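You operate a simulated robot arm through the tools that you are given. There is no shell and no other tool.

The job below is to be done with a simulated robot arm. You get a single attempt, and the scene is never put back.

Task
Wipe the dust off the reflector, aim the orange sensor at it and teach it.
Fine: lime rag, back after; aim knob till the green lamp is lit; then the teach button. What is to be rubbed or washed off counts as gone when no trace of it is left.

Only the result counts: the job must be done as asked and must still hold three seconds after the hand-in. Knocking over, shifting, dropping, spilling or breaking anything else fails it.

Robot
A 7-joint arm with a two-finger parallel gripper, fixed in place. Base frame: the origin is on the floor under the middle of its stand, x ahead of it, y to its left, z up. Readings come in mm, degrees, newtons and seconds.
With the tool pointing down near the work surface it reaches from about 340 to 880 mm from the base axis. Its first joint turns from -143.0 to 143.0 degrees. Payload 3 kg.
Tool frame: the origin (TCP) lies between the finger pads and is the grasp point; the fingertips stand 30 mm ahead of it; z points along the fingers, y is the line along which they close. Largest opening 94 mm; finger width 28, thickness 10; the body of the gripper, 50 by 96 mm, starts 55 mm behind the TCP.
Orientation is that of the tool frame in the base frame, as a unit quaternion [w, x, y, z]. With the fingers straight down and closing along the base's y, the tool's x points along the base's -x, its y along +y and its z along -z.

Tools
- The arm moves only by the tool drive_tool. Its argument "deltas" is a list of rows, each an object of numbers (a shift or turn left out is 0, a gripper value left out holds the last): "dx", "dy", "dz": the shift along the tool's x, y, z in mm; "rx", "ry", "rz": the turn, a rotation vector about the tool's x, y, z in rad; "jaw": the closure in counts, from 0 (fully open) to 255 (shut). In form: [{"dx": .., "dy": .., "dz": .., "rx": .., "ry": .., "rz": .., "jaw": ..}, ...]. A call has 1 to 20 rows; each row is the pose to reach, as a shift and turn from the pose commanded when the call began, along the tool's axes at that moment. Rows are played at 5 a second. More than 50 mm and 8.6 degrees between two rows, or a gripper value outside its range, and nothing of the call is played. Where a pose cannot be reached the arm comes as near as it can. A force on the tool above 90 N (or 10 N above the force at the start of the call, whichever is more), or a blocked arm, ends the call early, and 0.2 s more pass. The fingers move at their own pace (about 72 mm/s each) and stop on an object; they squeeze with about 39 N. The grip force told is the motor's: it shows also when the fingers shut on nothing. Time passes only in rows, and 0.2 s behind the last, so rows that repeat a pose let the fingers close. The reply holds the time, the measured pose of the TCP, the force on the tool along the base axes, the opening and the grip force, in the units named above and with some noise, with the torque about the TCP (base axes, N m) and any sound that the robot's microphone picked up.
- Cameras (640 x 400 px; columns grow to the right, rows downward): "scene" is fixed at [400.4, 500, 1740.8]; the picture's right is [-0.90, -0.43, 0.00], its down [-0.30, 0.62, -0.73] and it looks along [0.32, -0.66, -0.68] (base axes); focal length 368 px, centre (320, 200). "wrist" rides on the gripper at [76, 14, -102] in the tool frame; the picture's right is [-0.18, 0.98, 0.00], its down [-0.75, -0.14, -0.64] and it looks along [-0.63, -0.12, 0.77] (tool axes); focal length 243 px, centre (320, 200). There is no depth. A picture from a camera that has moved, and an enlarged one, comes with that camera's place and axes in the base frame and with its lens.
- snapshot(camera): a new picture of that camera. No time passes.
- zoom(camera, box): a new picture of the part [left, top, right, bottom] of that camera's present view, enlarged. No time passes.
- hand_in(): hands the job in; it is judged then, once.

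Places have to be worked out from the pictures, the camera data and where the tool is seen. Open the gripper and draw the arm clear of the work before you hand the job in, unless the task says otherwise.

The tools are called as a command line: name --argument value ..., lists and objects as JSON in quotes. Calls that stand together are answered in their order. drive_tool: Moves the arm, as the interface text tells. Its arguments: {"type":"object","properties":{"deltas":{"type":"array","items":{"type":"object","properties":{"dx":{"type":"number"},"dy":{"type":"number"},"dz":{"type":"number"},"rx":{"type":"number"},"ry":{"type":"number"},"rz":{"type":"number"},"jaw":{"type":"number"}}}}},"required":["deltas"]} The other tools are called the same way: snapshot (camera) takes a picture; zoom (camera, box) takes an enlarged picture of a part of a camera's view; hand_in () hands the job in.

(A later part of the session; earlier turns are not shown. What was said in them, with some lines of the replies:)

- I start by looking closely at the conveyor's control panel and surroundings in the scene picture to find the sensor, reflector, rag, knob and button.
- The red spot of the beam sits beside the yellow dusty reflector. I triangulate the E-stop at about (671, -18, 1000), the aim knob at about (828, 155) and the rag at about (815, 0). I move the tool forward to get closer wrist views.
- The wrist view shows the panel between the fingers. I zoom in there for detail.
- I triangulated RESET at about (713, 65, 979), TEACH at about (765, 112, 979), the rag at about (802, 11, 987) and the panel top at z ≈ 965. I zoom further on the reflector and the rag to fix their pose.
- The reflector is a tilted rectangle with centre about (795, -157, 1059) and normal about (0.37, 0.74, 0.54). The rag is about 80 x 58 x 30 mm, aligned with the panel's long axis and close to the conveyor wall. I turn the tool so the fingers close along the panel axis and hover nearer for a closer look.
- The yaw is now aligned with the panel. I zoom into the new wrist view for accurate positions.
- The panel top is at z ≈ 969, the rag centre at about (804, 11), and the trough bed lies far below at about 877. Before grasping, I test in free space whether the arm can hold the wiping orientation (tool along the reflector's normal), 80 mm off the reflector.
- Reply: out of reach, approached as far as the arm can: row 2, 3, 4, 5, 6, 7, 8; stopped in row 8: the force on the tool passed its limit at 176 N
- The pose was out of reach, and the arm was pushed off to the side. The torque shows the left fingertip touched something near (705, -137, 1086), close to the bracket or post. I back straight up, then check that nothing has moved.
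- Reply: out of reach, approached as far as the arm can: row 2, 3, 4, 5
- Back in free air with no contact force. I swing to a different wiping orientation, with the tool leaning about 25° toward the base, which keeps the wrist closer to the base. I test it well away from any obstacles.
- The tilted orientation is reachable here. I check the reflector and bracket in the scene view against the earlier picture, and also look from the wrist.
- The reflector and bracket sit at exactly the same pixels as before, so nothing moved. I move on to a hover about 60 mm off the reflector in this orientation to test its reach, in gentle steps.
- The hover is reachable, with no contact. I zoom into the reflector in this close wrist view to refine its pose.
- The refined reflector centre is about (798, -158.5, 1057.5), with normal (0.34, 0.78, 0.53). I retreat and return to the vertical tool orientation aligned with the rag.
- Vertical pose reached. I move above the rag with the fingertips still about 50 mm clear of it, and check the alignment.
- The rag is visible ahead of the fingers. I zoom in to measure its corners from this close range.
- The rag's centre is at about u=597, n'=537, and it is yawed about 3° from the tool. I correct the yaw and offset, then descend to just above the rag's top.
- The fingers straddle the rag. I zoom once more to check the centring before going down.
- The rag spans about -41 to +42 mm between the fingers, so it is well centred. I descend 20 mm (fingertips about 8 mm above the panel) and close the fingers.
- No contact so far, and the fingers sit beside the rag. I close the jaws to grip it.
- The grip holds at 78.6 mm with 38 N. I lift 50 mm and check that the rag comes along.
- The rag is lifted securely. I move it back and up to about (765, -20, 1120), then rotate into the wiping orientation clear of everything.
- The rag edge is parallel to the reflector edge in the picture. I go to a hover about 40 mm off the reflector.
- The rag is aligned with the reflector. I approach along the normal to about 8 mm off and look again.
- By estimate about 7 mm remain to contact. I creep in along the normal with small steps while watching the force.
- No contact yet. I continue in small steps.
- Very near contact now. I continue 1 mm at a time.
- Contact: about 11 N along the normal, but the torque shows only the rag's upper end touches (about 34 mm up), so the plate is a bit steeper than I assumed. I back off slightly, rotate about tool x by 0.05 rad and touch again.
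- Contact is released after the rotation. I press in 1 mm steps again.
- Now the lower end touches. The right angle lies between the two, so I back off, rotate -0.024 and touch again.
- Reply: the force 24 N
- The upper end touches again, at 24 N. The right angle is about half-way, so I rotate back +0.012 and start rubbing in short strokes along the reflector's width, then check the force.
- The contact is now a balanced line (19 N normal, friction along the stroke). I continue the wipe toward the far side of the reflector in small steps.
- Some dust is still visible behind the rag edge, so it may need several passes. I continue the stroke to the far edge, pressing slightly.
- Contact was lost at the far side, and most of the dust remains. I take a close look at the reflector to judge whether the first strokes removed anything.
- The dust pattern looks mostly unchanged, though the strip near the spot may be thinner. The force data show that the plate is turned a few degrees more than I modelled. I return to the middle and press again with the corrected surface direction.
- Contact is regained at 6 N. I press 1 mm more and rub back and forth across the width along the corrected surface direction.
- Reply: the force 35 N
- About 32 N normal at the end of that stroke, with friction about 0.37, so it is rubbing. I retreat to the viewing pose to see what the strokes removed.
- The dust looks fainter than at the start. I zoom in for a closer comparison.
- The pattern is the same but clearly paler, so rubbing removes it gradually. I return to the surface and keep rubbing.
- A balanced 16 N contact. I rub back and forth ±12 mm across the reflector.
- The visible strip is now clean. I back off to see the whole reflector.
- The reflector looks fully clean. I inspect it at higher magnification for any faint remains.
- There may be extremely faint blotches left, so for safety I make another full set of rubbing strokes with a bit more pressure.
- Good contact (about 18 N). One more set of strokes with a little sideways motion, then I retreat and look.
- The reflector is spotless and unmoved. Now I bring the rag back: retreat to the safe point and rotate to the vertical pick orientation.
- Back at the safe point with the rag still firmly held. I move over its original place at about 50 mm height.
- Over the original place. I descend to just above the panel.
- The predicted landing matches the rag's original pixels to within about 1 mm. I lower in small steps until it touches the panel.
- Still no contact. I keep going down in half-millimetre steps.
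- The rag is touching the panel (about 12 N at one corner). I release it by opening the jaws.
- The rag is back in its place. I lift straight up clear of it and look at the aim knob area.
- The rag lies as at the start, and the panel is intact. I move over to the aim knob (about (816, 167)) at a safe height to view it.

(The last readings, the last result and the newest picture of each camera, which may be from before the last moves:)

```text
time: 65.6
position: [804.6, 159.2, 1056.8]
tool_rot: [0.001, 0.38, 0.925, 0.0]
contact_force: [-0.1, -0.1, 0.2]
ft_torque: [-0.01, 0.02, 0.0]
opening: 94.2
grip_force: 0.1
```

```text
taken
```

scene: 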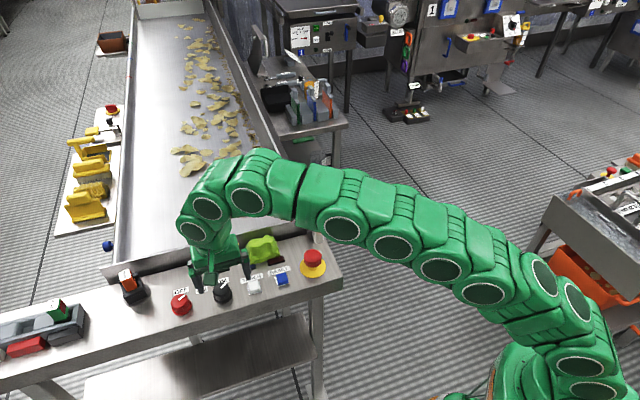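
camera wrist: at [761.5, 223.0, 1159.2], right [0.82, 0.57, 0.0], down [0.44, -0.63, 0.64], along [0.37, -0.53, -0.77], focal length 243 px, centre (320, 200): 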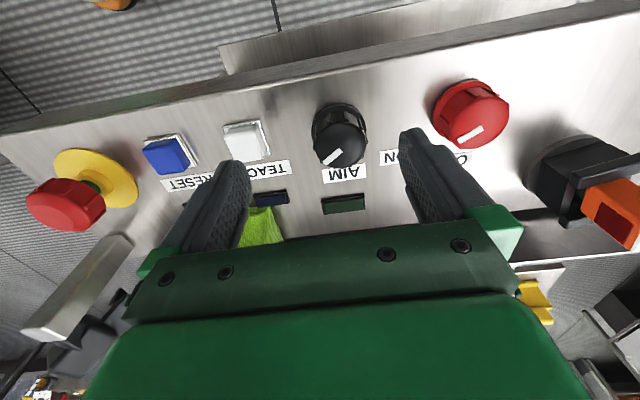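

The knob is seen ahead of the fingers. I zoom in to measure it.

zoom --camera "wrist" --box '[270, 80, 400, 220]'

zoom --camera "scene" --box '[170, 240, 290, 320]'

```text
2.86 times, centred on (335, 150) of wrist
camera zoom: at [761.5, 223.0, 1159.2], right [0.82, 0.57, 0.0], down [0.44, -0.63, 0.64], along [0.37, -0.53, -0.77], focal length 693 px, centre (277, 343)
```

zoom: 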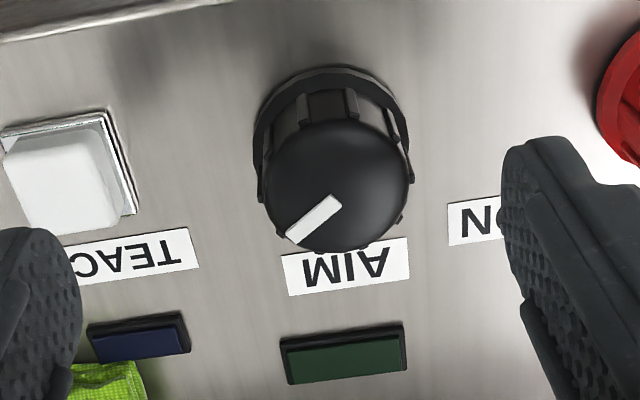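

```text
5.00 times, centred on (230, 280) of scene
camera zoom: at [400.4, 500.0, 1740.8], right [-0.9, -0.43, 0.0], down [-0.3, 0.62, -0.73], along [0.32, -0.66, -0.68], focal length 1838 px, centre (770, -200)
```

zoom: 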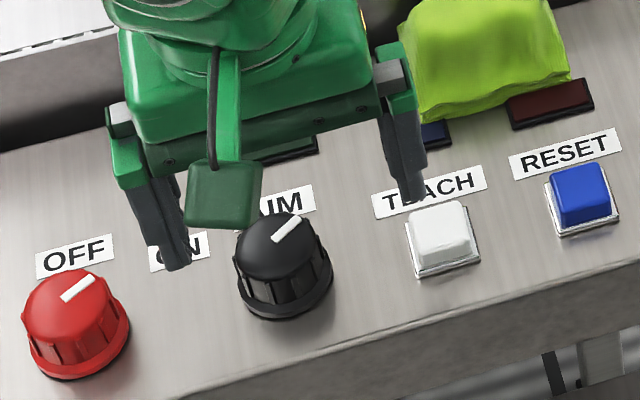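

The knob axis is at about (822.5, 163), with its top at z ≈ 991. I pre-close the jaws to about 60 mm, centre over the knob, and descend part way.

drive_tool --deltas '[{"dx": -5, "dy": 7.6, "dz": 3, "jaw": 92}, {"dx": -10, "dy": 15.2, "dz": 8, "jaw": 92}, {"dx": -10, "dy": 15.2, "dz": 18, "jaw": 92}, {"dx": -10, "dy": 15.2, "dz": 28, "jaw": 92}, {"dx": -10, "dy": 15.2, "dz": 28, "jaw": 92}]'

snapshot --camera "wrist"

zoom --camera "scene" --box '[170, 240, 290, 320]'

```text
time: 66.8
position: [822.8, 163.0, 1027.4]
tool_rot: [0.001, 0.378, 0.926, 0.001]
contact_force: [-0.2, -0.1, 0.5]
ft_torque: [0.02, -0.03, -0.02]
opening: 60.1
grip_force: 0.0
```

```text
taken
camera wrist: at [780.1, 226.5, 1130.3], right [0.82, 0.57, 0.0], down [0.44, -0.63, 0.64], along [0.37, -0.53, -0.77], focal length 243 px, centre (320, 200)
```

wrist: 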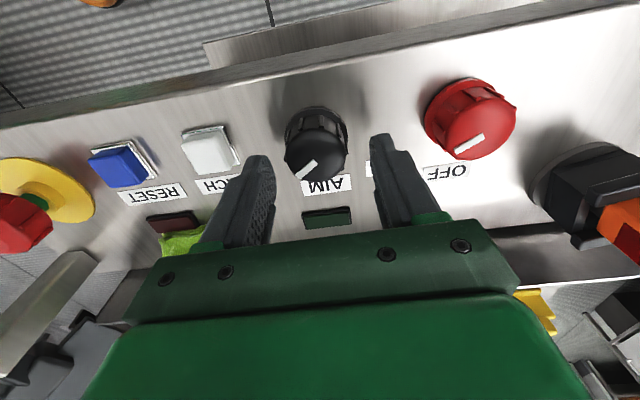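

```text
5.00 times, centred on (230, 280) of scene
camera zoom: at [400.4, 500.0, 1740.8], right [-0.9, -0.43, 0.0], down [-0.3, 0.62, -0.73], along [0.32, -0.66, -0.68], focal length 1838 px, centre (770, -200)
```

zoom: 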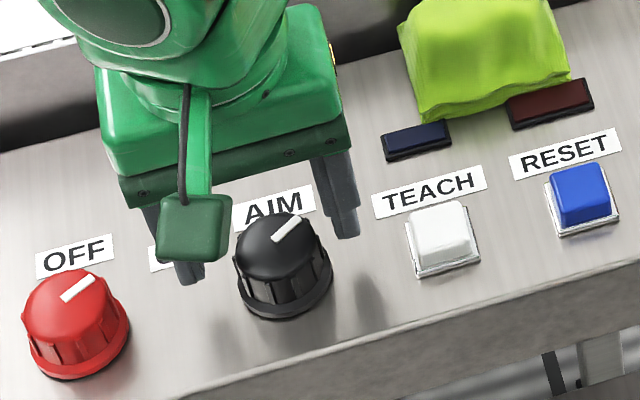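

The fingers straddle the knob from above. I check the centring precisely.

zoom --camera "wrist" --box '[260, 90, 390, 220]'

```text
3.08 times, centred on (325, 155) of wrist
camera zoom: at [780.1, 226.5, 1130.3], right [0.82, 0.57, 0.0], down [0.44, -0.63, 0.64], along [0.37, -0.53, -0.77], focal length 746 px, centre (305, 338)
```

zoom: 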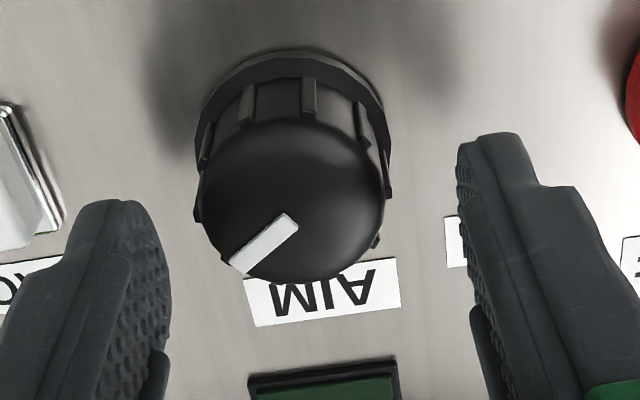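

The knob is about 3 mm off toward -y of the tool. I correct this and descend so the fingertips surround the knob's upper part.

drive_tool --deltas '[{"dx": -1, "dy": -2.9, "dz": 0, "jaw": 92}, {"dx": -1, "dy": -2.9, "dz": 7, "jaw": 92}, {"dx": -1, "dy": -2.9, "dz": 14, "jaw": 92}, {"dx": -1, "dy": -2.9, "dz": 20, "jaw": 92}, {"dx": -1, "dy": -2.9, "dz": 20, "jaw": 92}]'

zoom --camera "wrist" --box '[240, 90, 400, 230]'

zoom --camera "scene" --box '[170, 240, 290, 320]'

```text
time: 68.0
position: [822.6, 160.2, 1008.4]
tool_rot: [0.001, 0.378, 0.926, -0.001]
contact_force: [0.0, -0.3, 0.4]
ft_torque: [0.01, 0.01, -0.01]
opening: 60.0
grip_force: 0.0
```

```text
2.86 times, centred on (320, 160) of wrist
camera zoom: at [779.4, 223.8, 1110.9], right [0.82, 0.57, 0.0], down [0.44, -0.63, 0.64], along [0.37, -0.53, -0.77], focal length 693 px, centre (320, 314)
```

zoom: 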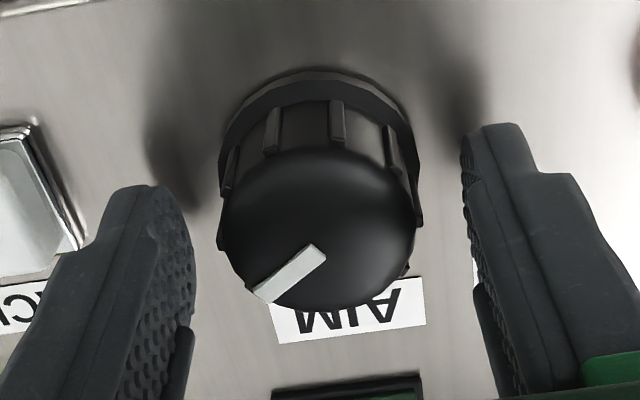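

```text
5.00 times, centred on (230, 280) of scene
camera zoom: at [400.4, 500.0, 1740.8], right [-0.9, -0.43, 0.0], down [-0.3, 0.62, -0.73], along [0.32, -0.66, -0.68], focal length 1838 px, centre (770, -200)
```

zoom: 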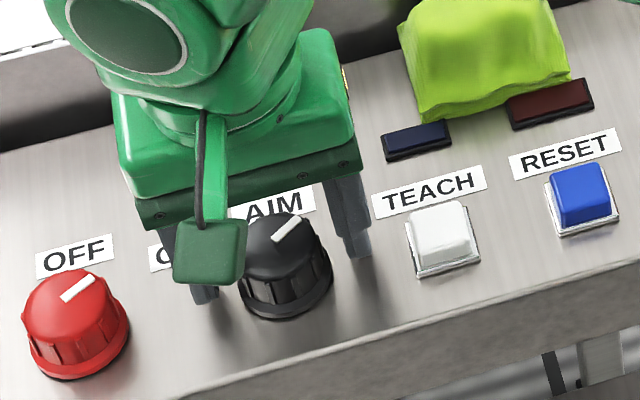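

The knob is well centred between the fingers. I close the jaws on it.

drive_tool --deltas '[{"jaw": 130}, {"jaw": 255}, {"jaw": 255}, {"jaw": 255}]'

zoom --camera "wrist" --box '[240, 90, 400, 230]'

zoom --camera "scene" --box '[180, 160, 340, 300]'

```text
time: 69.0
position: [823.1, 160.1, 1008.6]
tool_rot: [0.001, 0.377, 0.926, 0.0]
contact_force: [7.8, 4.8, -2.7]
ft_torque: [-0.24, -0.2, 0.0]
opening: 36.8
grip_force: 45.0
```

```text
2.86 times, centred on (320, 160) of wrist
camera zoom: at [779.5, 224.1, 1110.8], right [0.82, 0.57, 0.0], down [0.44, -0.63, 0.64], along [0.37, -0.53, -0.77], focal length 693 px, centre (320, 314)
```

zoom: 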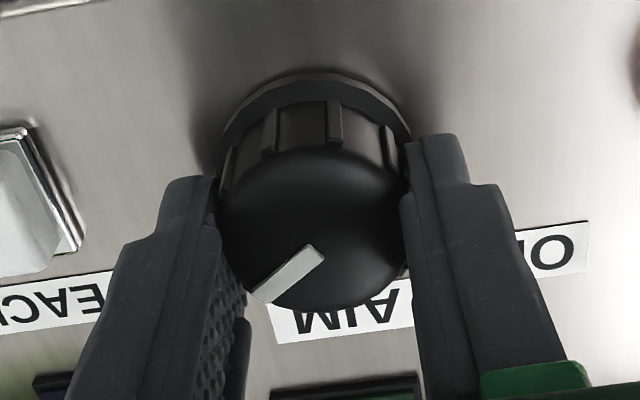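

```text
2.86 times, centred on (260, 230) of scene
camera zoom: at [400.4, 500.0, 1740.8], right [-0.9, -0.43, 0.0], down [-0.3, 0.62, -0.73], along [0.32, -0.66, -0.68], focal length 1050 px, centre (491, 114)
```

zoom: 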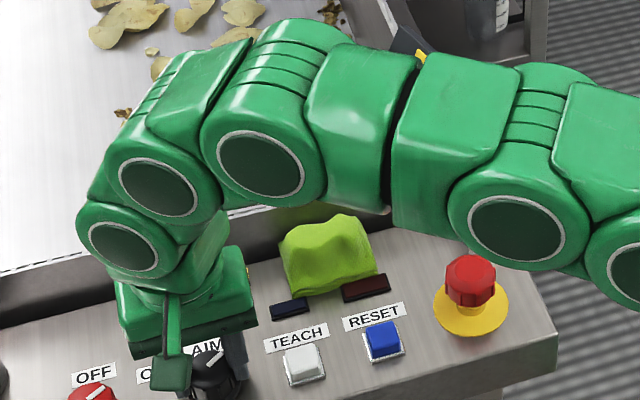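

Gripped at 37 mm, with a small side load. I relieve it with a 0.8 mm shift and turn the knob 8° counter-clockwise (seen from above), which by geometry should swing the beam toward the reflector. Then I check the lamp.

drive_tool --deltas '[{"dy": 0.8, "jaw": 255}, {"dy": 0.8, "rz": -0.047, "jaw": 255}, {"dy": 0.8, "rz": -0.093, "jaw": 255}, {"dy": 0.8, "rz": -0.14, "jaw": 255}, {"dy": 0.8, "rz": -0.14, "jaw": 255}]'

snapshot --camera "wrist"

zoom --camera "scene" --box '[180, 160, 340, 300]'

```text
time: 70.2
position: [822.7, 160.5, 1007.1]
tool_rot: [0.001, 0.312, 0.95, 0.0]
contact_force: [-13.2, 0.9, 4.6]
ft_torque: [1.56, 0.43, 0.03]
opening: 35.9
grip_force: 44.9
```

```text
taken
camera wrist: at [771.6, 217.4, 1111.0], right [0.73, 0.68, 0.0], down [0.52, -0.56, 0.64], along [0.44, -0.47, -0.77], focal length 243 px, centre (320, 200)
```

wrist: 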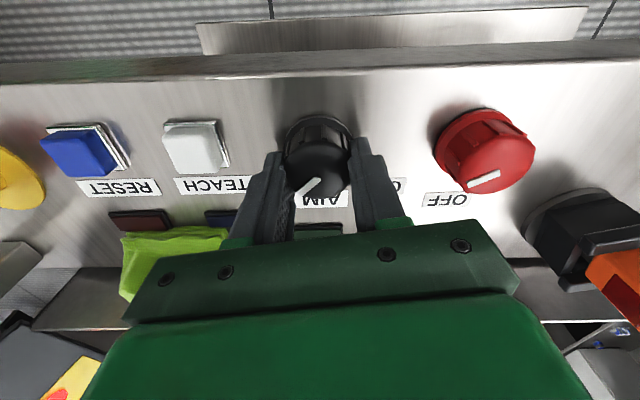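

```text
2.86 times, centred on (260, 230) of scene
camera zoom: at [400.4, 500.0, 1740.8], right [-0.9, -0.43, 0.0], down [-0.3, 0.62, -0.73], along [0.32, -0.66, -0.68], focal length 1050 px, centre (491, 114)
```

zoom: 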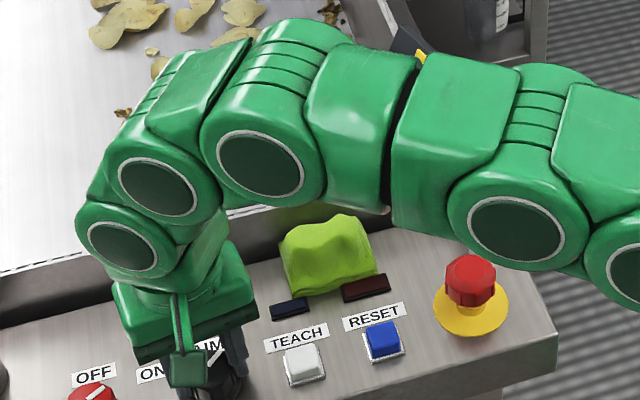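

The reflector corner with the red spot is visible at the wrist picture's lower left. I zoom on it and on the knob and lamp.

zoom --camera "wrist" --box '[0, 330, 120, 400]'

zoom --camera "wrist" --box '[250, 100, 400, 240]'

```text
5.33 times, centred on (60, 365) of wrist
camera zoom: at [771.6, 217.4, 1111.0], right [0.73, 0.68, 0.0], down [0.52, -0.56, 0.64], along [0.44, -0.47, -0.77], focal length 1294 px, centre (1707, -680)
```

zoom: 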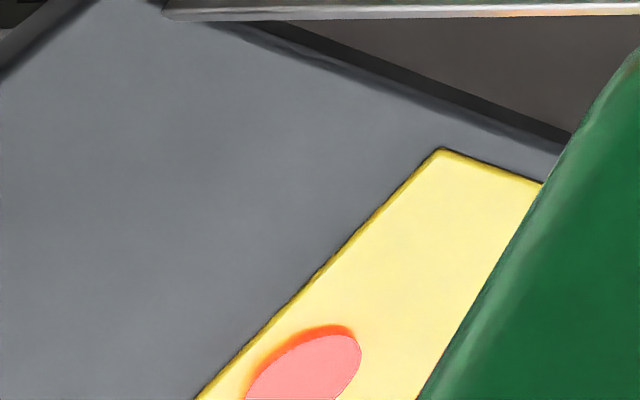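

```text
2.86 times, centred on (325, 170) of wrist
camera zoom: at [771.6, 217.4, 1111.0], right [0.73, 0.68, 0.0], down [0.52, -0.56, 0.64], along [0.44, -0.47, -0.77], focal length 693 px, centre (306, 286)
```

zoom: 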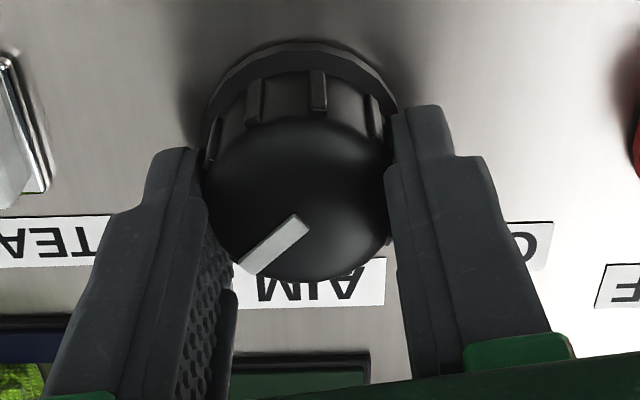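

Excellent: the knob turned with the gripper and the spot is now just inside the reflector's edge, with the lamp still dark. I turn about 3.6° further and check again.

drive_tool --deltas '[{"dx": 0.8, "dy": -0.5, "rz": -0.02, "jaw": 255}, {"dx": 0.8, "dy": -0.5, "rz": -0.042, "jaw": 255}, {"dx": 0.8, "dy": -0.5, "rz": -0.063, "jaw": 255}, {"dx": 0.8, "dy": -0.5, "rz": -0.063, "jaw": 255}]'

zoom --camera "wrist" --box '[0, 320, 140, 400]'

zoom --camera "wrist" --box '[250, 100, 400, 240]'

```text
time: 71.2
position: [824.0, 161.8, 1008.2]
tool_rot: [0.002, 0.283, 0.959, 0.001]
contact_force: [31.5, 7.5, -5.4]
ft_torque: [-0.3, -0.64, -0.11]
opening: 36.2
grip_force: 44.5
```

```text
4.57 times, centred on (70, 360) of wrist
camera zoom: at [768.0, 214.3, 1110.9], right [0.69, 0.73, 0.0], down [0.55, -0.53, 0.64], along [0.47, -0.44, -0.76], focal length 1109 px, centre (1463, -531)
```

zoom: 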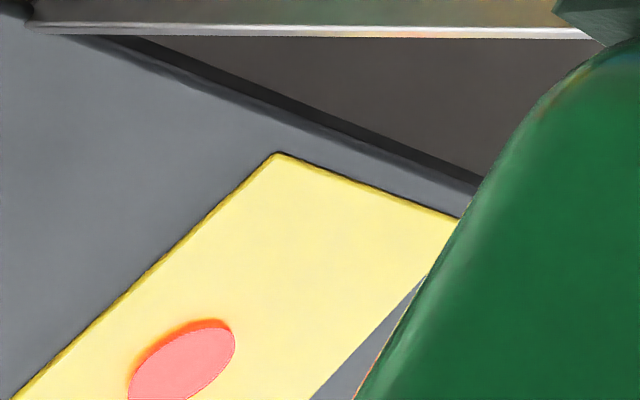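

```text
2.86 times, centred on (325, 170) of wrist
camera zoom: at [768.0, 214.3, 1110.9], right [0.69, 0.73, 0.0], down [0.55, -0.53, 0.64], along [0.47, -0.44, -0.76], focal length 693 px, centre (306, 286)
```

zoom: 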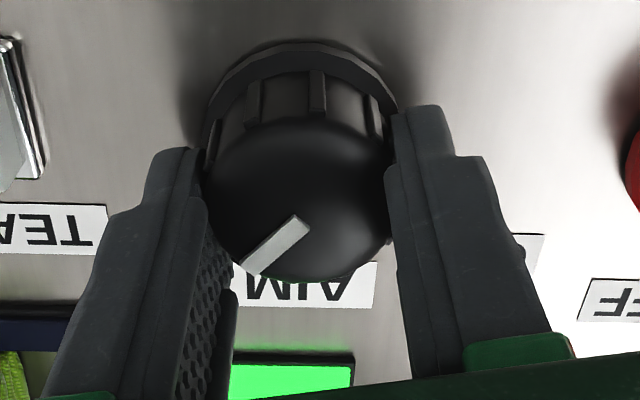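

The green lamp is lit and the spot sits at the middle of the reflector. I relieve the side load on the knob, then open the jaws and check the lamp stays lit.

drive_tool --deltas '[{"dx": -0.22, "dy": 0.2, "jaw": 255}, {"dx": -0.45, "dy": 0.4, "jaw": 255}, {"dx": -0.45, "dy": 0.4, "jaw": 255}]'

```text
time: 72.0
position: [823.0, 161.4, 1007.4]
tool_rot: [0.0, 0.282, 0.959, 0.0]
contact_force: [1.8, 7.5, -1.3]
ft_torque: [-0.08, 0.13, -0.02]
opening: 36.0
grip_force: 44.7
```

The side load is now small. I release the knob by opening the jaws to about 60 mm only, to stay clear of the TEACH button.

drive_tool --deltas '[{"jaw": 140}, {"jaw": 92}, {"jaw": 92}]'

snapshot --camera "wrist"

zoom --camera "wrist" --box '[0, 320, 140, 400]'

```text
time: 72.8
position: [823.3, 159.8, 1008.9]
tool_rot: [0.002, 0.282, 0.959, 0.0]
contact_force: [0.3, -0.2, -0.1]
ft_torque: [0.01, 0.04, 0.0]
opening: 60.4
grip_force: 0.0
```

```text
taken
camera wrist: at [768.7, 213.9, 1111.4], right [0.69, 0.73, 0.0], down [0.56, -0.53, 0.64], along [0.47, -0.44, -0.77], focal length 243 px, centre (320, 200)
```

wrist: 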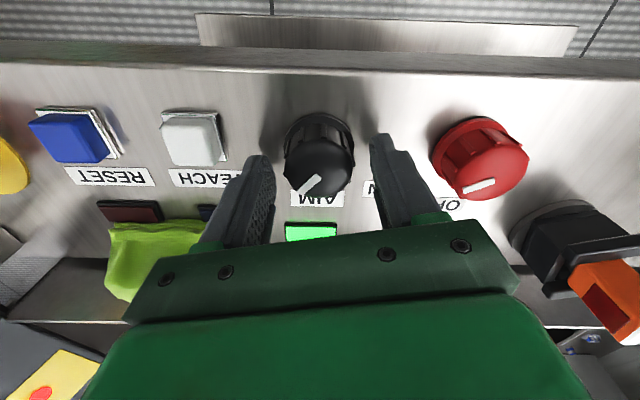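

```text
4.57 times, centred on (70, 360) of wrist
camera zoom: at [768.7, 213.9, 1111.4], right [0.69, 0.73, 0.0], down [0.56, -0.53, 0.64], along [0.47, -0.44, -0.77], focal length 1109 px, centre (1463, -531)
```

zoom: 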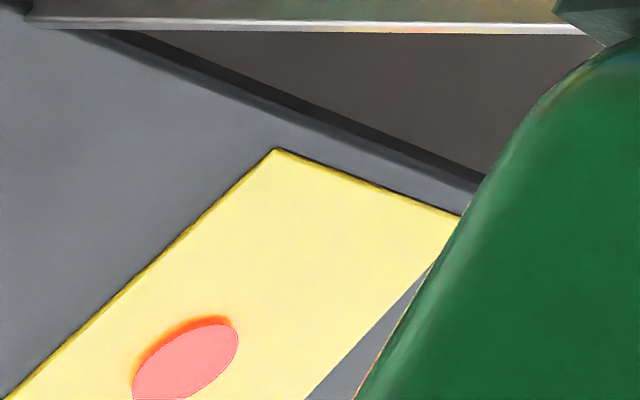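

The lamp stays lit after release. I lift straight up off the knob.

drive_tool --deltas '[{"dz": -10, "jaw": 92}, {"dz": -25, "jaw": 92}, {"dz": -42, "jaw": 92}, {"dz": -42, "jaw": 92}]'

snapshot --camera "wrist"

```text
time: 73.8
position: [821.4, 162.0, 1049.5]
tool_rot: [0.001, 0.283, 0.959, 0.0]
contact_force: [0.4, -0.6, 0.8]
ft_torque: [-0.01, -0.01, 0.02]
opening: 60.1
grip_force: 0.1
```

```text
taken
camera wrist: at [766.8, 214.7, 1151.7], right [0.69, 0.73, 0.0], down [0.56, -0.53, 0.64], along [0.47, -0.44, -0.77], focal length 243 px, centre (320, 200)
```

wrist: 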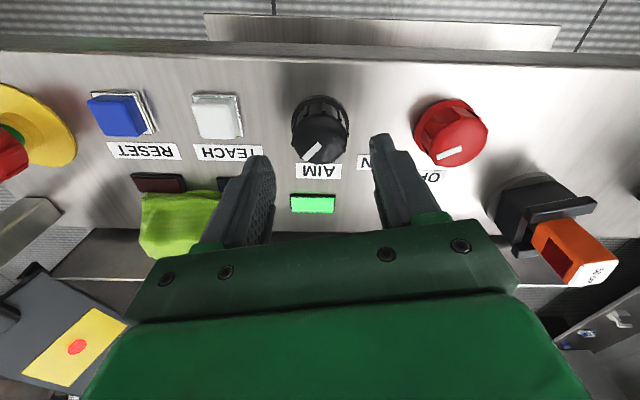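

The spot is centred on the reflector, and the lamp is lit. I zoom on the TEACH button to measure it.

zoom --camera "wrist" --box '[160, 70, 280, 180]'

zoom --camera "scene" --box '[210, 250, 310, 310]'

```text
3.64 times, centred on (220, 125) of wrist
camera zoom: at [766.8, 214.7, 1151.7], right [0.69, 0.73, 0.0], down [0.56, -0.53, 0.64], along [0.47, -0.44, -0.77], focal length 882 px, centre (684, 473)
```

zoom: 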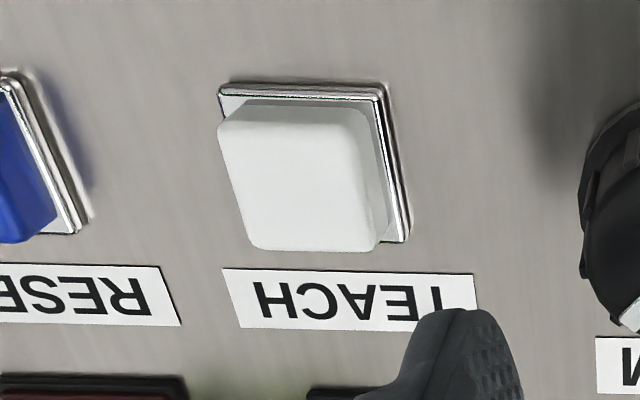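

```text
6.40 times, centred on (260, 280) of scene
camera zoom: at [400.4, 500.0, 1740.8], right [-0.9, -0.43, 0.0], down [-0.3, 0.62, -0.73], along [0.32, -0.66, -0.68], focal length 2352 px, centre (704, -312)
```

zoom: 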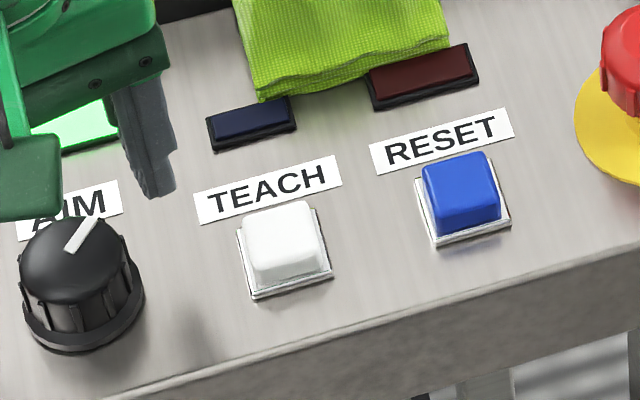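

The TEACH cap is at about (764.5, 112.8), with its top at z ≈ 980. I close the fingers, align the yaw and hover over the button.

drive_tool --deltas '[{"dx": 5.3, "dy": -18, "dz": 0, "rz": 0.05, "jaw": 255}, {"dx": 10.5, "dy": -36.1, "dz": 2, "rz": 0.1, "jaw": 255}, {"dx": 15.8, "dy": -54.1, "dz": 5, "rz": 0.15, "jaw": 255}, {"dx": 21.1, "dy": -72.2, "dz": 9.5, "rz": 0.2, "jaw": 255}, {"dx": 21.1, "dy": -72.2, "dz": 9.5, "rz": 0.2, "jaw": 255}, {"dx": 21.1, "dy": -72.2, "dz": 9.5, "rz": 0.2, "jaw": 255}]'

snapshot --camera "wrist"

zoom --camera "scene" --box '[190, 230, 310, 310]'

```text
time: 75.2
position: [767.2, 111.1, 1040.7]
tool_rot: [0.001, 0.377, 0.926, 0.0]
contact_force: [-0.8, 0.8, 0.2]
ft_torque: [0.0, 0.02, 0.02]
opening: 0.3
grip_force: 33.3
```

```text
taken
camera wrist: at [724.2, 174.7, 1143.7], right [0.82, 0.58, 0.0], down [0.44, -0.63, 0.64], along [0.37, -0.53, -0.77], focal length 243 px, centre (320, 200)
```

wrist: 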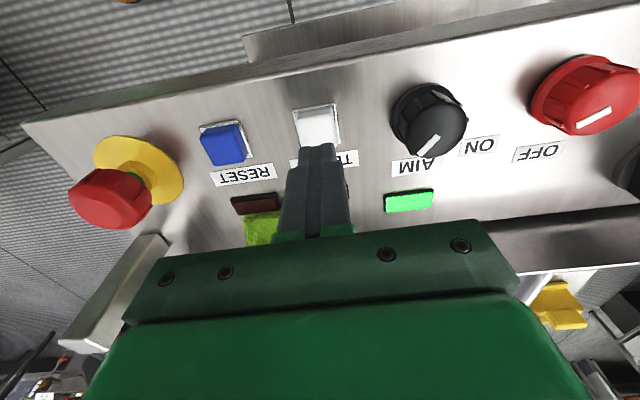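

```text
5.00 times, centred on (250, 270) of scene
camera zoom: at [400.4, 500.0, 1740.8], right [-0.9, -0.43, 0.0], down [-0.3, 0.62, -0.73], along [0.32, -0.66, -0.68], focal length 1838 px, centre (670, -150)
```

zoom: 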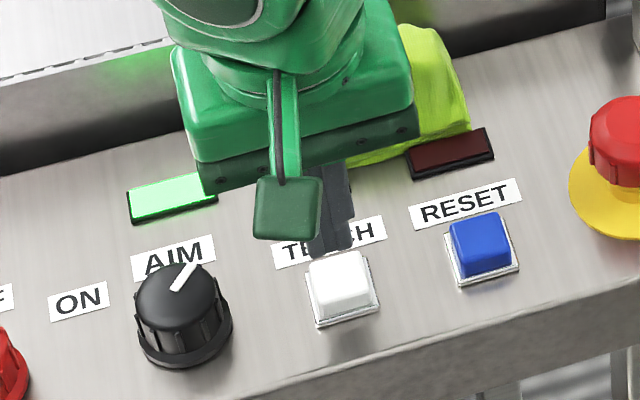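

The fingers are closed and hover near TEACH, and the lamp is still lit. I check the exact offset to the button.

zoom --camera "wrist" --box '[260, 80, 380, 200]'

```text
3.33 times, centred on (320, 140) of wrist
camera zoom: at [724.2, 174.7, 1143.7], right [0.82, 0.58, 0.0], down [0.44, -0.63, 0.64], along [0.37, -0.53, -0.77], focal length 809 px, centre (320, 400)
```

zoom: 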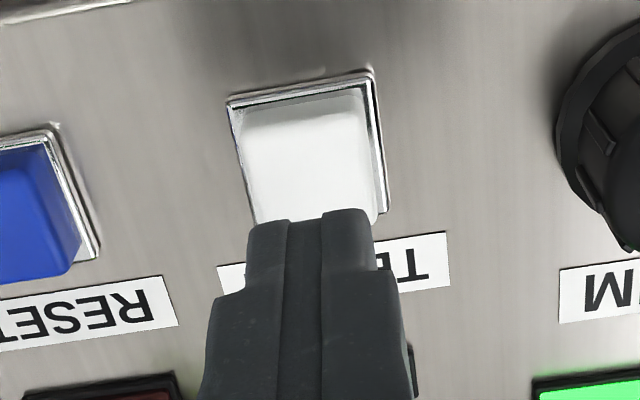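

The button centre is about 4 mm toward tool +x. I correct this and descend to just above the cap.

drive_tool --deltas '[{"dx": 2.2, "dy": -0.4, "dz": 0, "jaw": 255}, {"dx": 4.3, "dy": -0.7, "dz": 8, "jaw": 255}, {"dx": 4.3, "dy": -0.7, "dz": 17, "jaw": 255}, {"dx": 4.3, "dy": -0.7, "dz": 25, "jaw": 255}, {"dx": 4.3, "dy": -0.7, "dz": 25, "jaw": 255}]'

zoom --camera "wrist" --box '[260, 80, 380, 200]'

zoom --camera "scene" --box '[220, 250, 300, 310]'

```text
time: 76.4
position: [763.7, 114.1, 1015.8]
tool_rot: [0.001, 0.377, 0.926, 0.001]
contact_force: [0.0, -0.3, 0.8]
ft_torque: [0.01, -0.04, -0.02]
opening: 0.0
grip_force: 33.0
```

```text
3.33 times, centred on (320, 140) of wrist
camera zoom: at [720.2, 177.5, 1118.4], right [0.82, 0.58, 0.0], down [0.44, -0.63, 0.64], along [0.37, -0.53, -0.77], focal length 809 px, centre (320, 400)
```

zoom: 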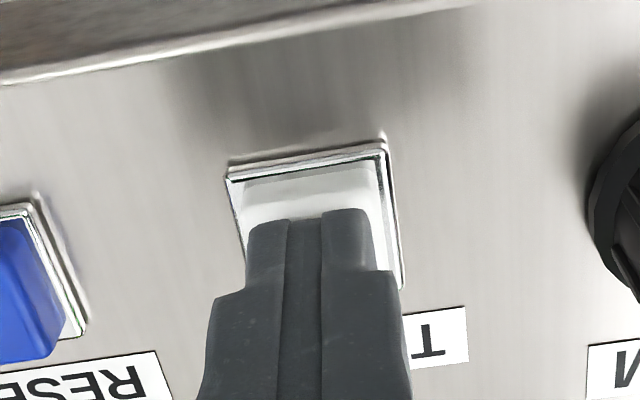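

```text
6.67 times, centred on (260, 280) of scene
camera zoom: at [400.4, 500.0, 1740.8], right [-0.9, -0.43, 0.0], down [-0.3, 0.62, -0.73], along [0.32, -0.66, -0.68], focal length 2450 px, centre (720, -333)
```

zoom: 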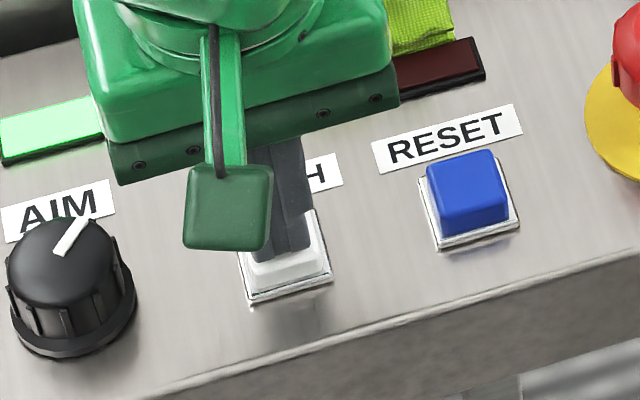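

The fingertips are just above the cap and over its centre. I press down in 1 mm steps, watching the force and sound.

drive_tool --deltas '[{"dz": 1.5, "jaw": 255}, {"dz": 3, "jaw": 255}, {"dz": 4.5, "jaw": 255}, {"dz": 5.5, "jaw": 255}, {"dz": 5.5, "jaw": 255}]'

```text
time: 77.6
position: [763.0, 113.6, 1011.0]
tool_rot: [0.002, 0.377, 0.926, 0.0]
contact_force: [0.8, 4.4, 8.4]
ft_torque: [0.13, -0.09, -0.03]
opening: 0.0
grip_force: 33.2
heard: click
```

I heard a click. I check the lamps while holding, then release.

drive_tool --deltas '[{"dz": 0, "jaw": 255}, {"dz": -3, "jaw": 255}, {"dz": -10, "jaw": 255}, {"dz": -25, "jaw": 255}, {"dz": -40, "jaw": 255}, {"dz": -40, "jaw": 255}]'

snapshot --camera "wrist"

zoom --camera "scene" --box '[190, 230, 310, 310]'

```text
time: 79.0
position: [763.4, 112.3, 1048.9]
tool_rot: [0.001, 0.377, 0.926, 0.001]
contact_force: [-0.7, 0.2, 0.3]
ft_torque: [-0.02, 0.01, 0.02]
opening: 0.1
grip_force: 33.7
```

```text
taken
camera wrist: at [720.4, 176.9, 1151.4], right [0.82, 0.58, 0.0], down [0.44, -0.63, 0.64], along [0.37, -0.53, -0.77], focal length 243 px, centre (320, 200)
```

wrist: 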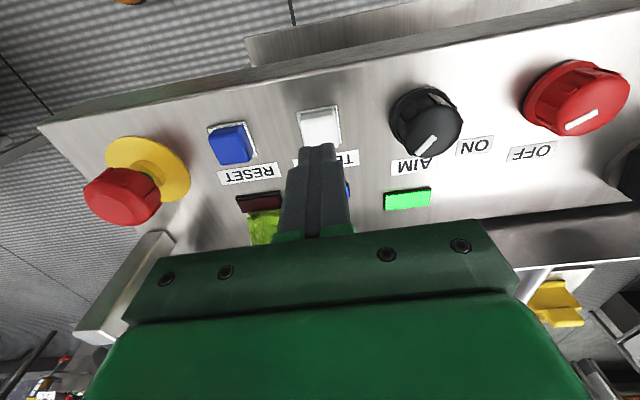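

```text
5.00 times, centred on (250, 270) of scene
camera zoom: at [400.4, 500.0, 1740.8], right [-0.9, -0.43, 0.0], down [-0.3, 0.62, -0.73], along [0.32, -0.66, -0.68], focal length 1838 px, centre (670, -150)
```

zoom: 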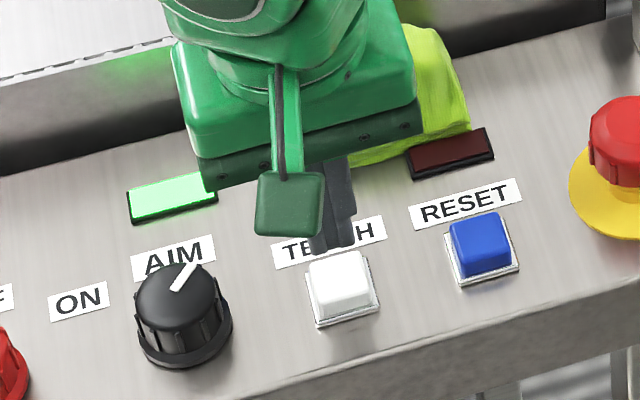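

The click came, and the blue lamp next to TEACH is now lit along with the green one. I open the gripper and draw the arm clear.

drive_tool --deltas '[{"dz": -30, "jaw": 255}, {"dx": 4.2, "dy": -21.6, "dz": -49, "jaw": 255}, {"dx": 8.4, "dy": -43.1, "dz": -68, "jaw": 255}, {"dx": 12.7, "dy": -64.7, "dz": -87, "jaw": 200}, {"dx": 16.9, "dy": -86.2, "dz": -106, "jaw": 100}, {"dx": 21.1, "dy": -107.8, "dz": -124, "jaw": 0}, {"dx": 25.3, "dy": -129.3, "dz": -143, "jaw": 0}, {"dx": 29.6, "dy": -150.9, "dz": -162, "jaw": 0}, {"dx": 33.8, "dy": -172.4, "dz": -181, "jaw": 0}, {"dx": 38, "dy": -194, "dz": -200, "jaw": 0}, {"dx": 38, "dy": -194, "dz": -200, "jaw": 0}]'

snapshot --camera "scene"

zoom --camera "scene" --box '[160, 160, 350, 320]'

```text
time: 81.4
position: [599.5, -0.7, 1251.2]
tool_rot: [0.001, 0.377, 0.926, 0.001]
contact_force: [0.1, 0.3, -0.5]
ft_torque: [0.04, 0.02, -0.03]
opening: 93.8
grip_force: 0.1
```

```text
taken
```

scene: 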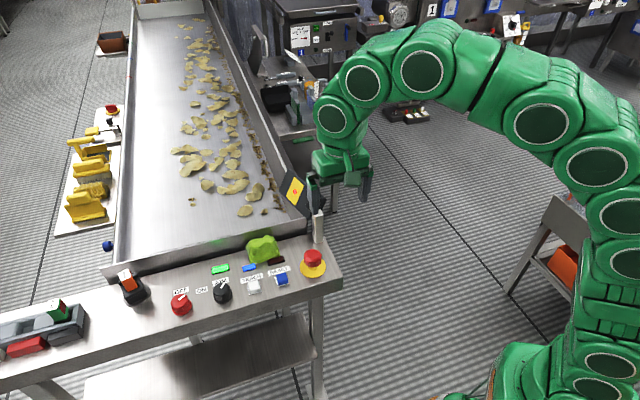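

```text
2.50 times, centred on (255, 240) of scene
camera zoom: at [400.4, 500.0, 1740.8], right [-0.9, -0.43, 0.0], down [-0.3, 0.62, -0.73], along [0.32, -0.66, -0.68], focal length 919 px, centre (482, 100)
```

zoom: 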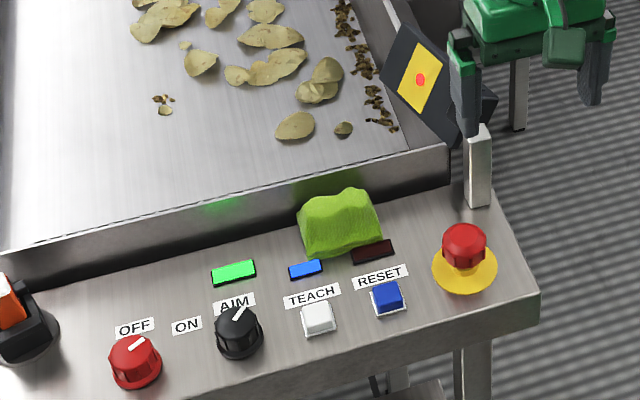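

The green and blue lamps are lit, the spot is on the clean reflector, and the rag is back. A final comparison with the starting picture of the rag and the reflector.

zoom --camera "scene" --box '[235, 225, 335, 287]'

zoom --camera "scene" --box '[260, 160, 340, 220]'

```text
6.40 times, centred on (285, 256) of scene
camera zoom: at [400.4, 500.0, 1740.8], right [-0.9, -0.43, 0.0], down [-0.3, 0.62, -0.73], along [0.32, -0.66, -0.68], focal length 2352 px, centre (544, -158)
```

zoom: 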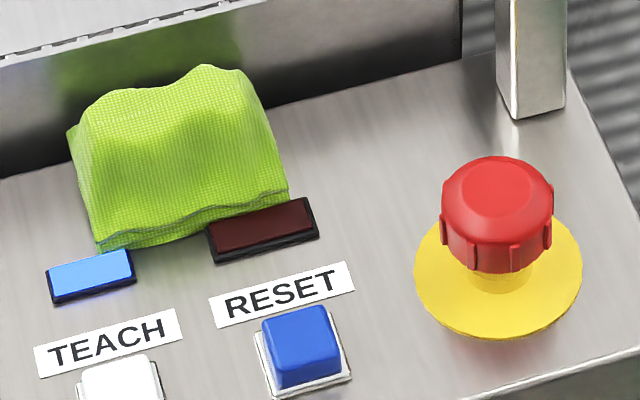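

```text
6.67 times, centred on (300, 190) of scene
camera zoom: at [400.4, 500.0, 1740.8], right [-0.9, -0.43, 0.0], down [-0.3, 0.62, -0.73], along [0.32, -0.66, -0.68], focal length 2450 px, centre (453, 267)
```

zoom: 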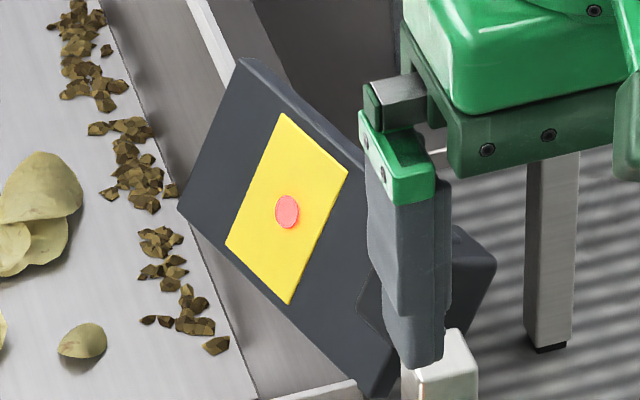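

Everything matches. The rag is within about 1–2 mm of its original spot, the reflector is clean and unmoved with the beam spot at its centre, and the green and blue lamps are lit. The gripper is open and clear, so I hand the job in.

hand_in

```text
The job is handed in.
```

The job is handed in. The reflector is wiped clean, the orange sensor is aimed at it, and the teach button has been pressed.

- **Dust:** no trace shows on the reflector in close-up pictures. I made an extra set of strokes after it first looked clean.
- **Rag:** the lime rag is back on the panel, within about 1–2 mm of where it started.
- **Aim:** I turned the aim knob about 12° counter-clockwise. The beam spot is centred on the reflector and the green lamp is lit.
- **Teach:** the button clicked when pressed, and the blue lamp beside it came on.

Early on, a fingertip hit the reflector's bracket or post with a peak force of 176 N, because the pose I first tried was out of reach. The reflector sits at the same place in the pictures taken before and after, and I saw no damage.

The gripper is open and the arm is drawn clear of the work.
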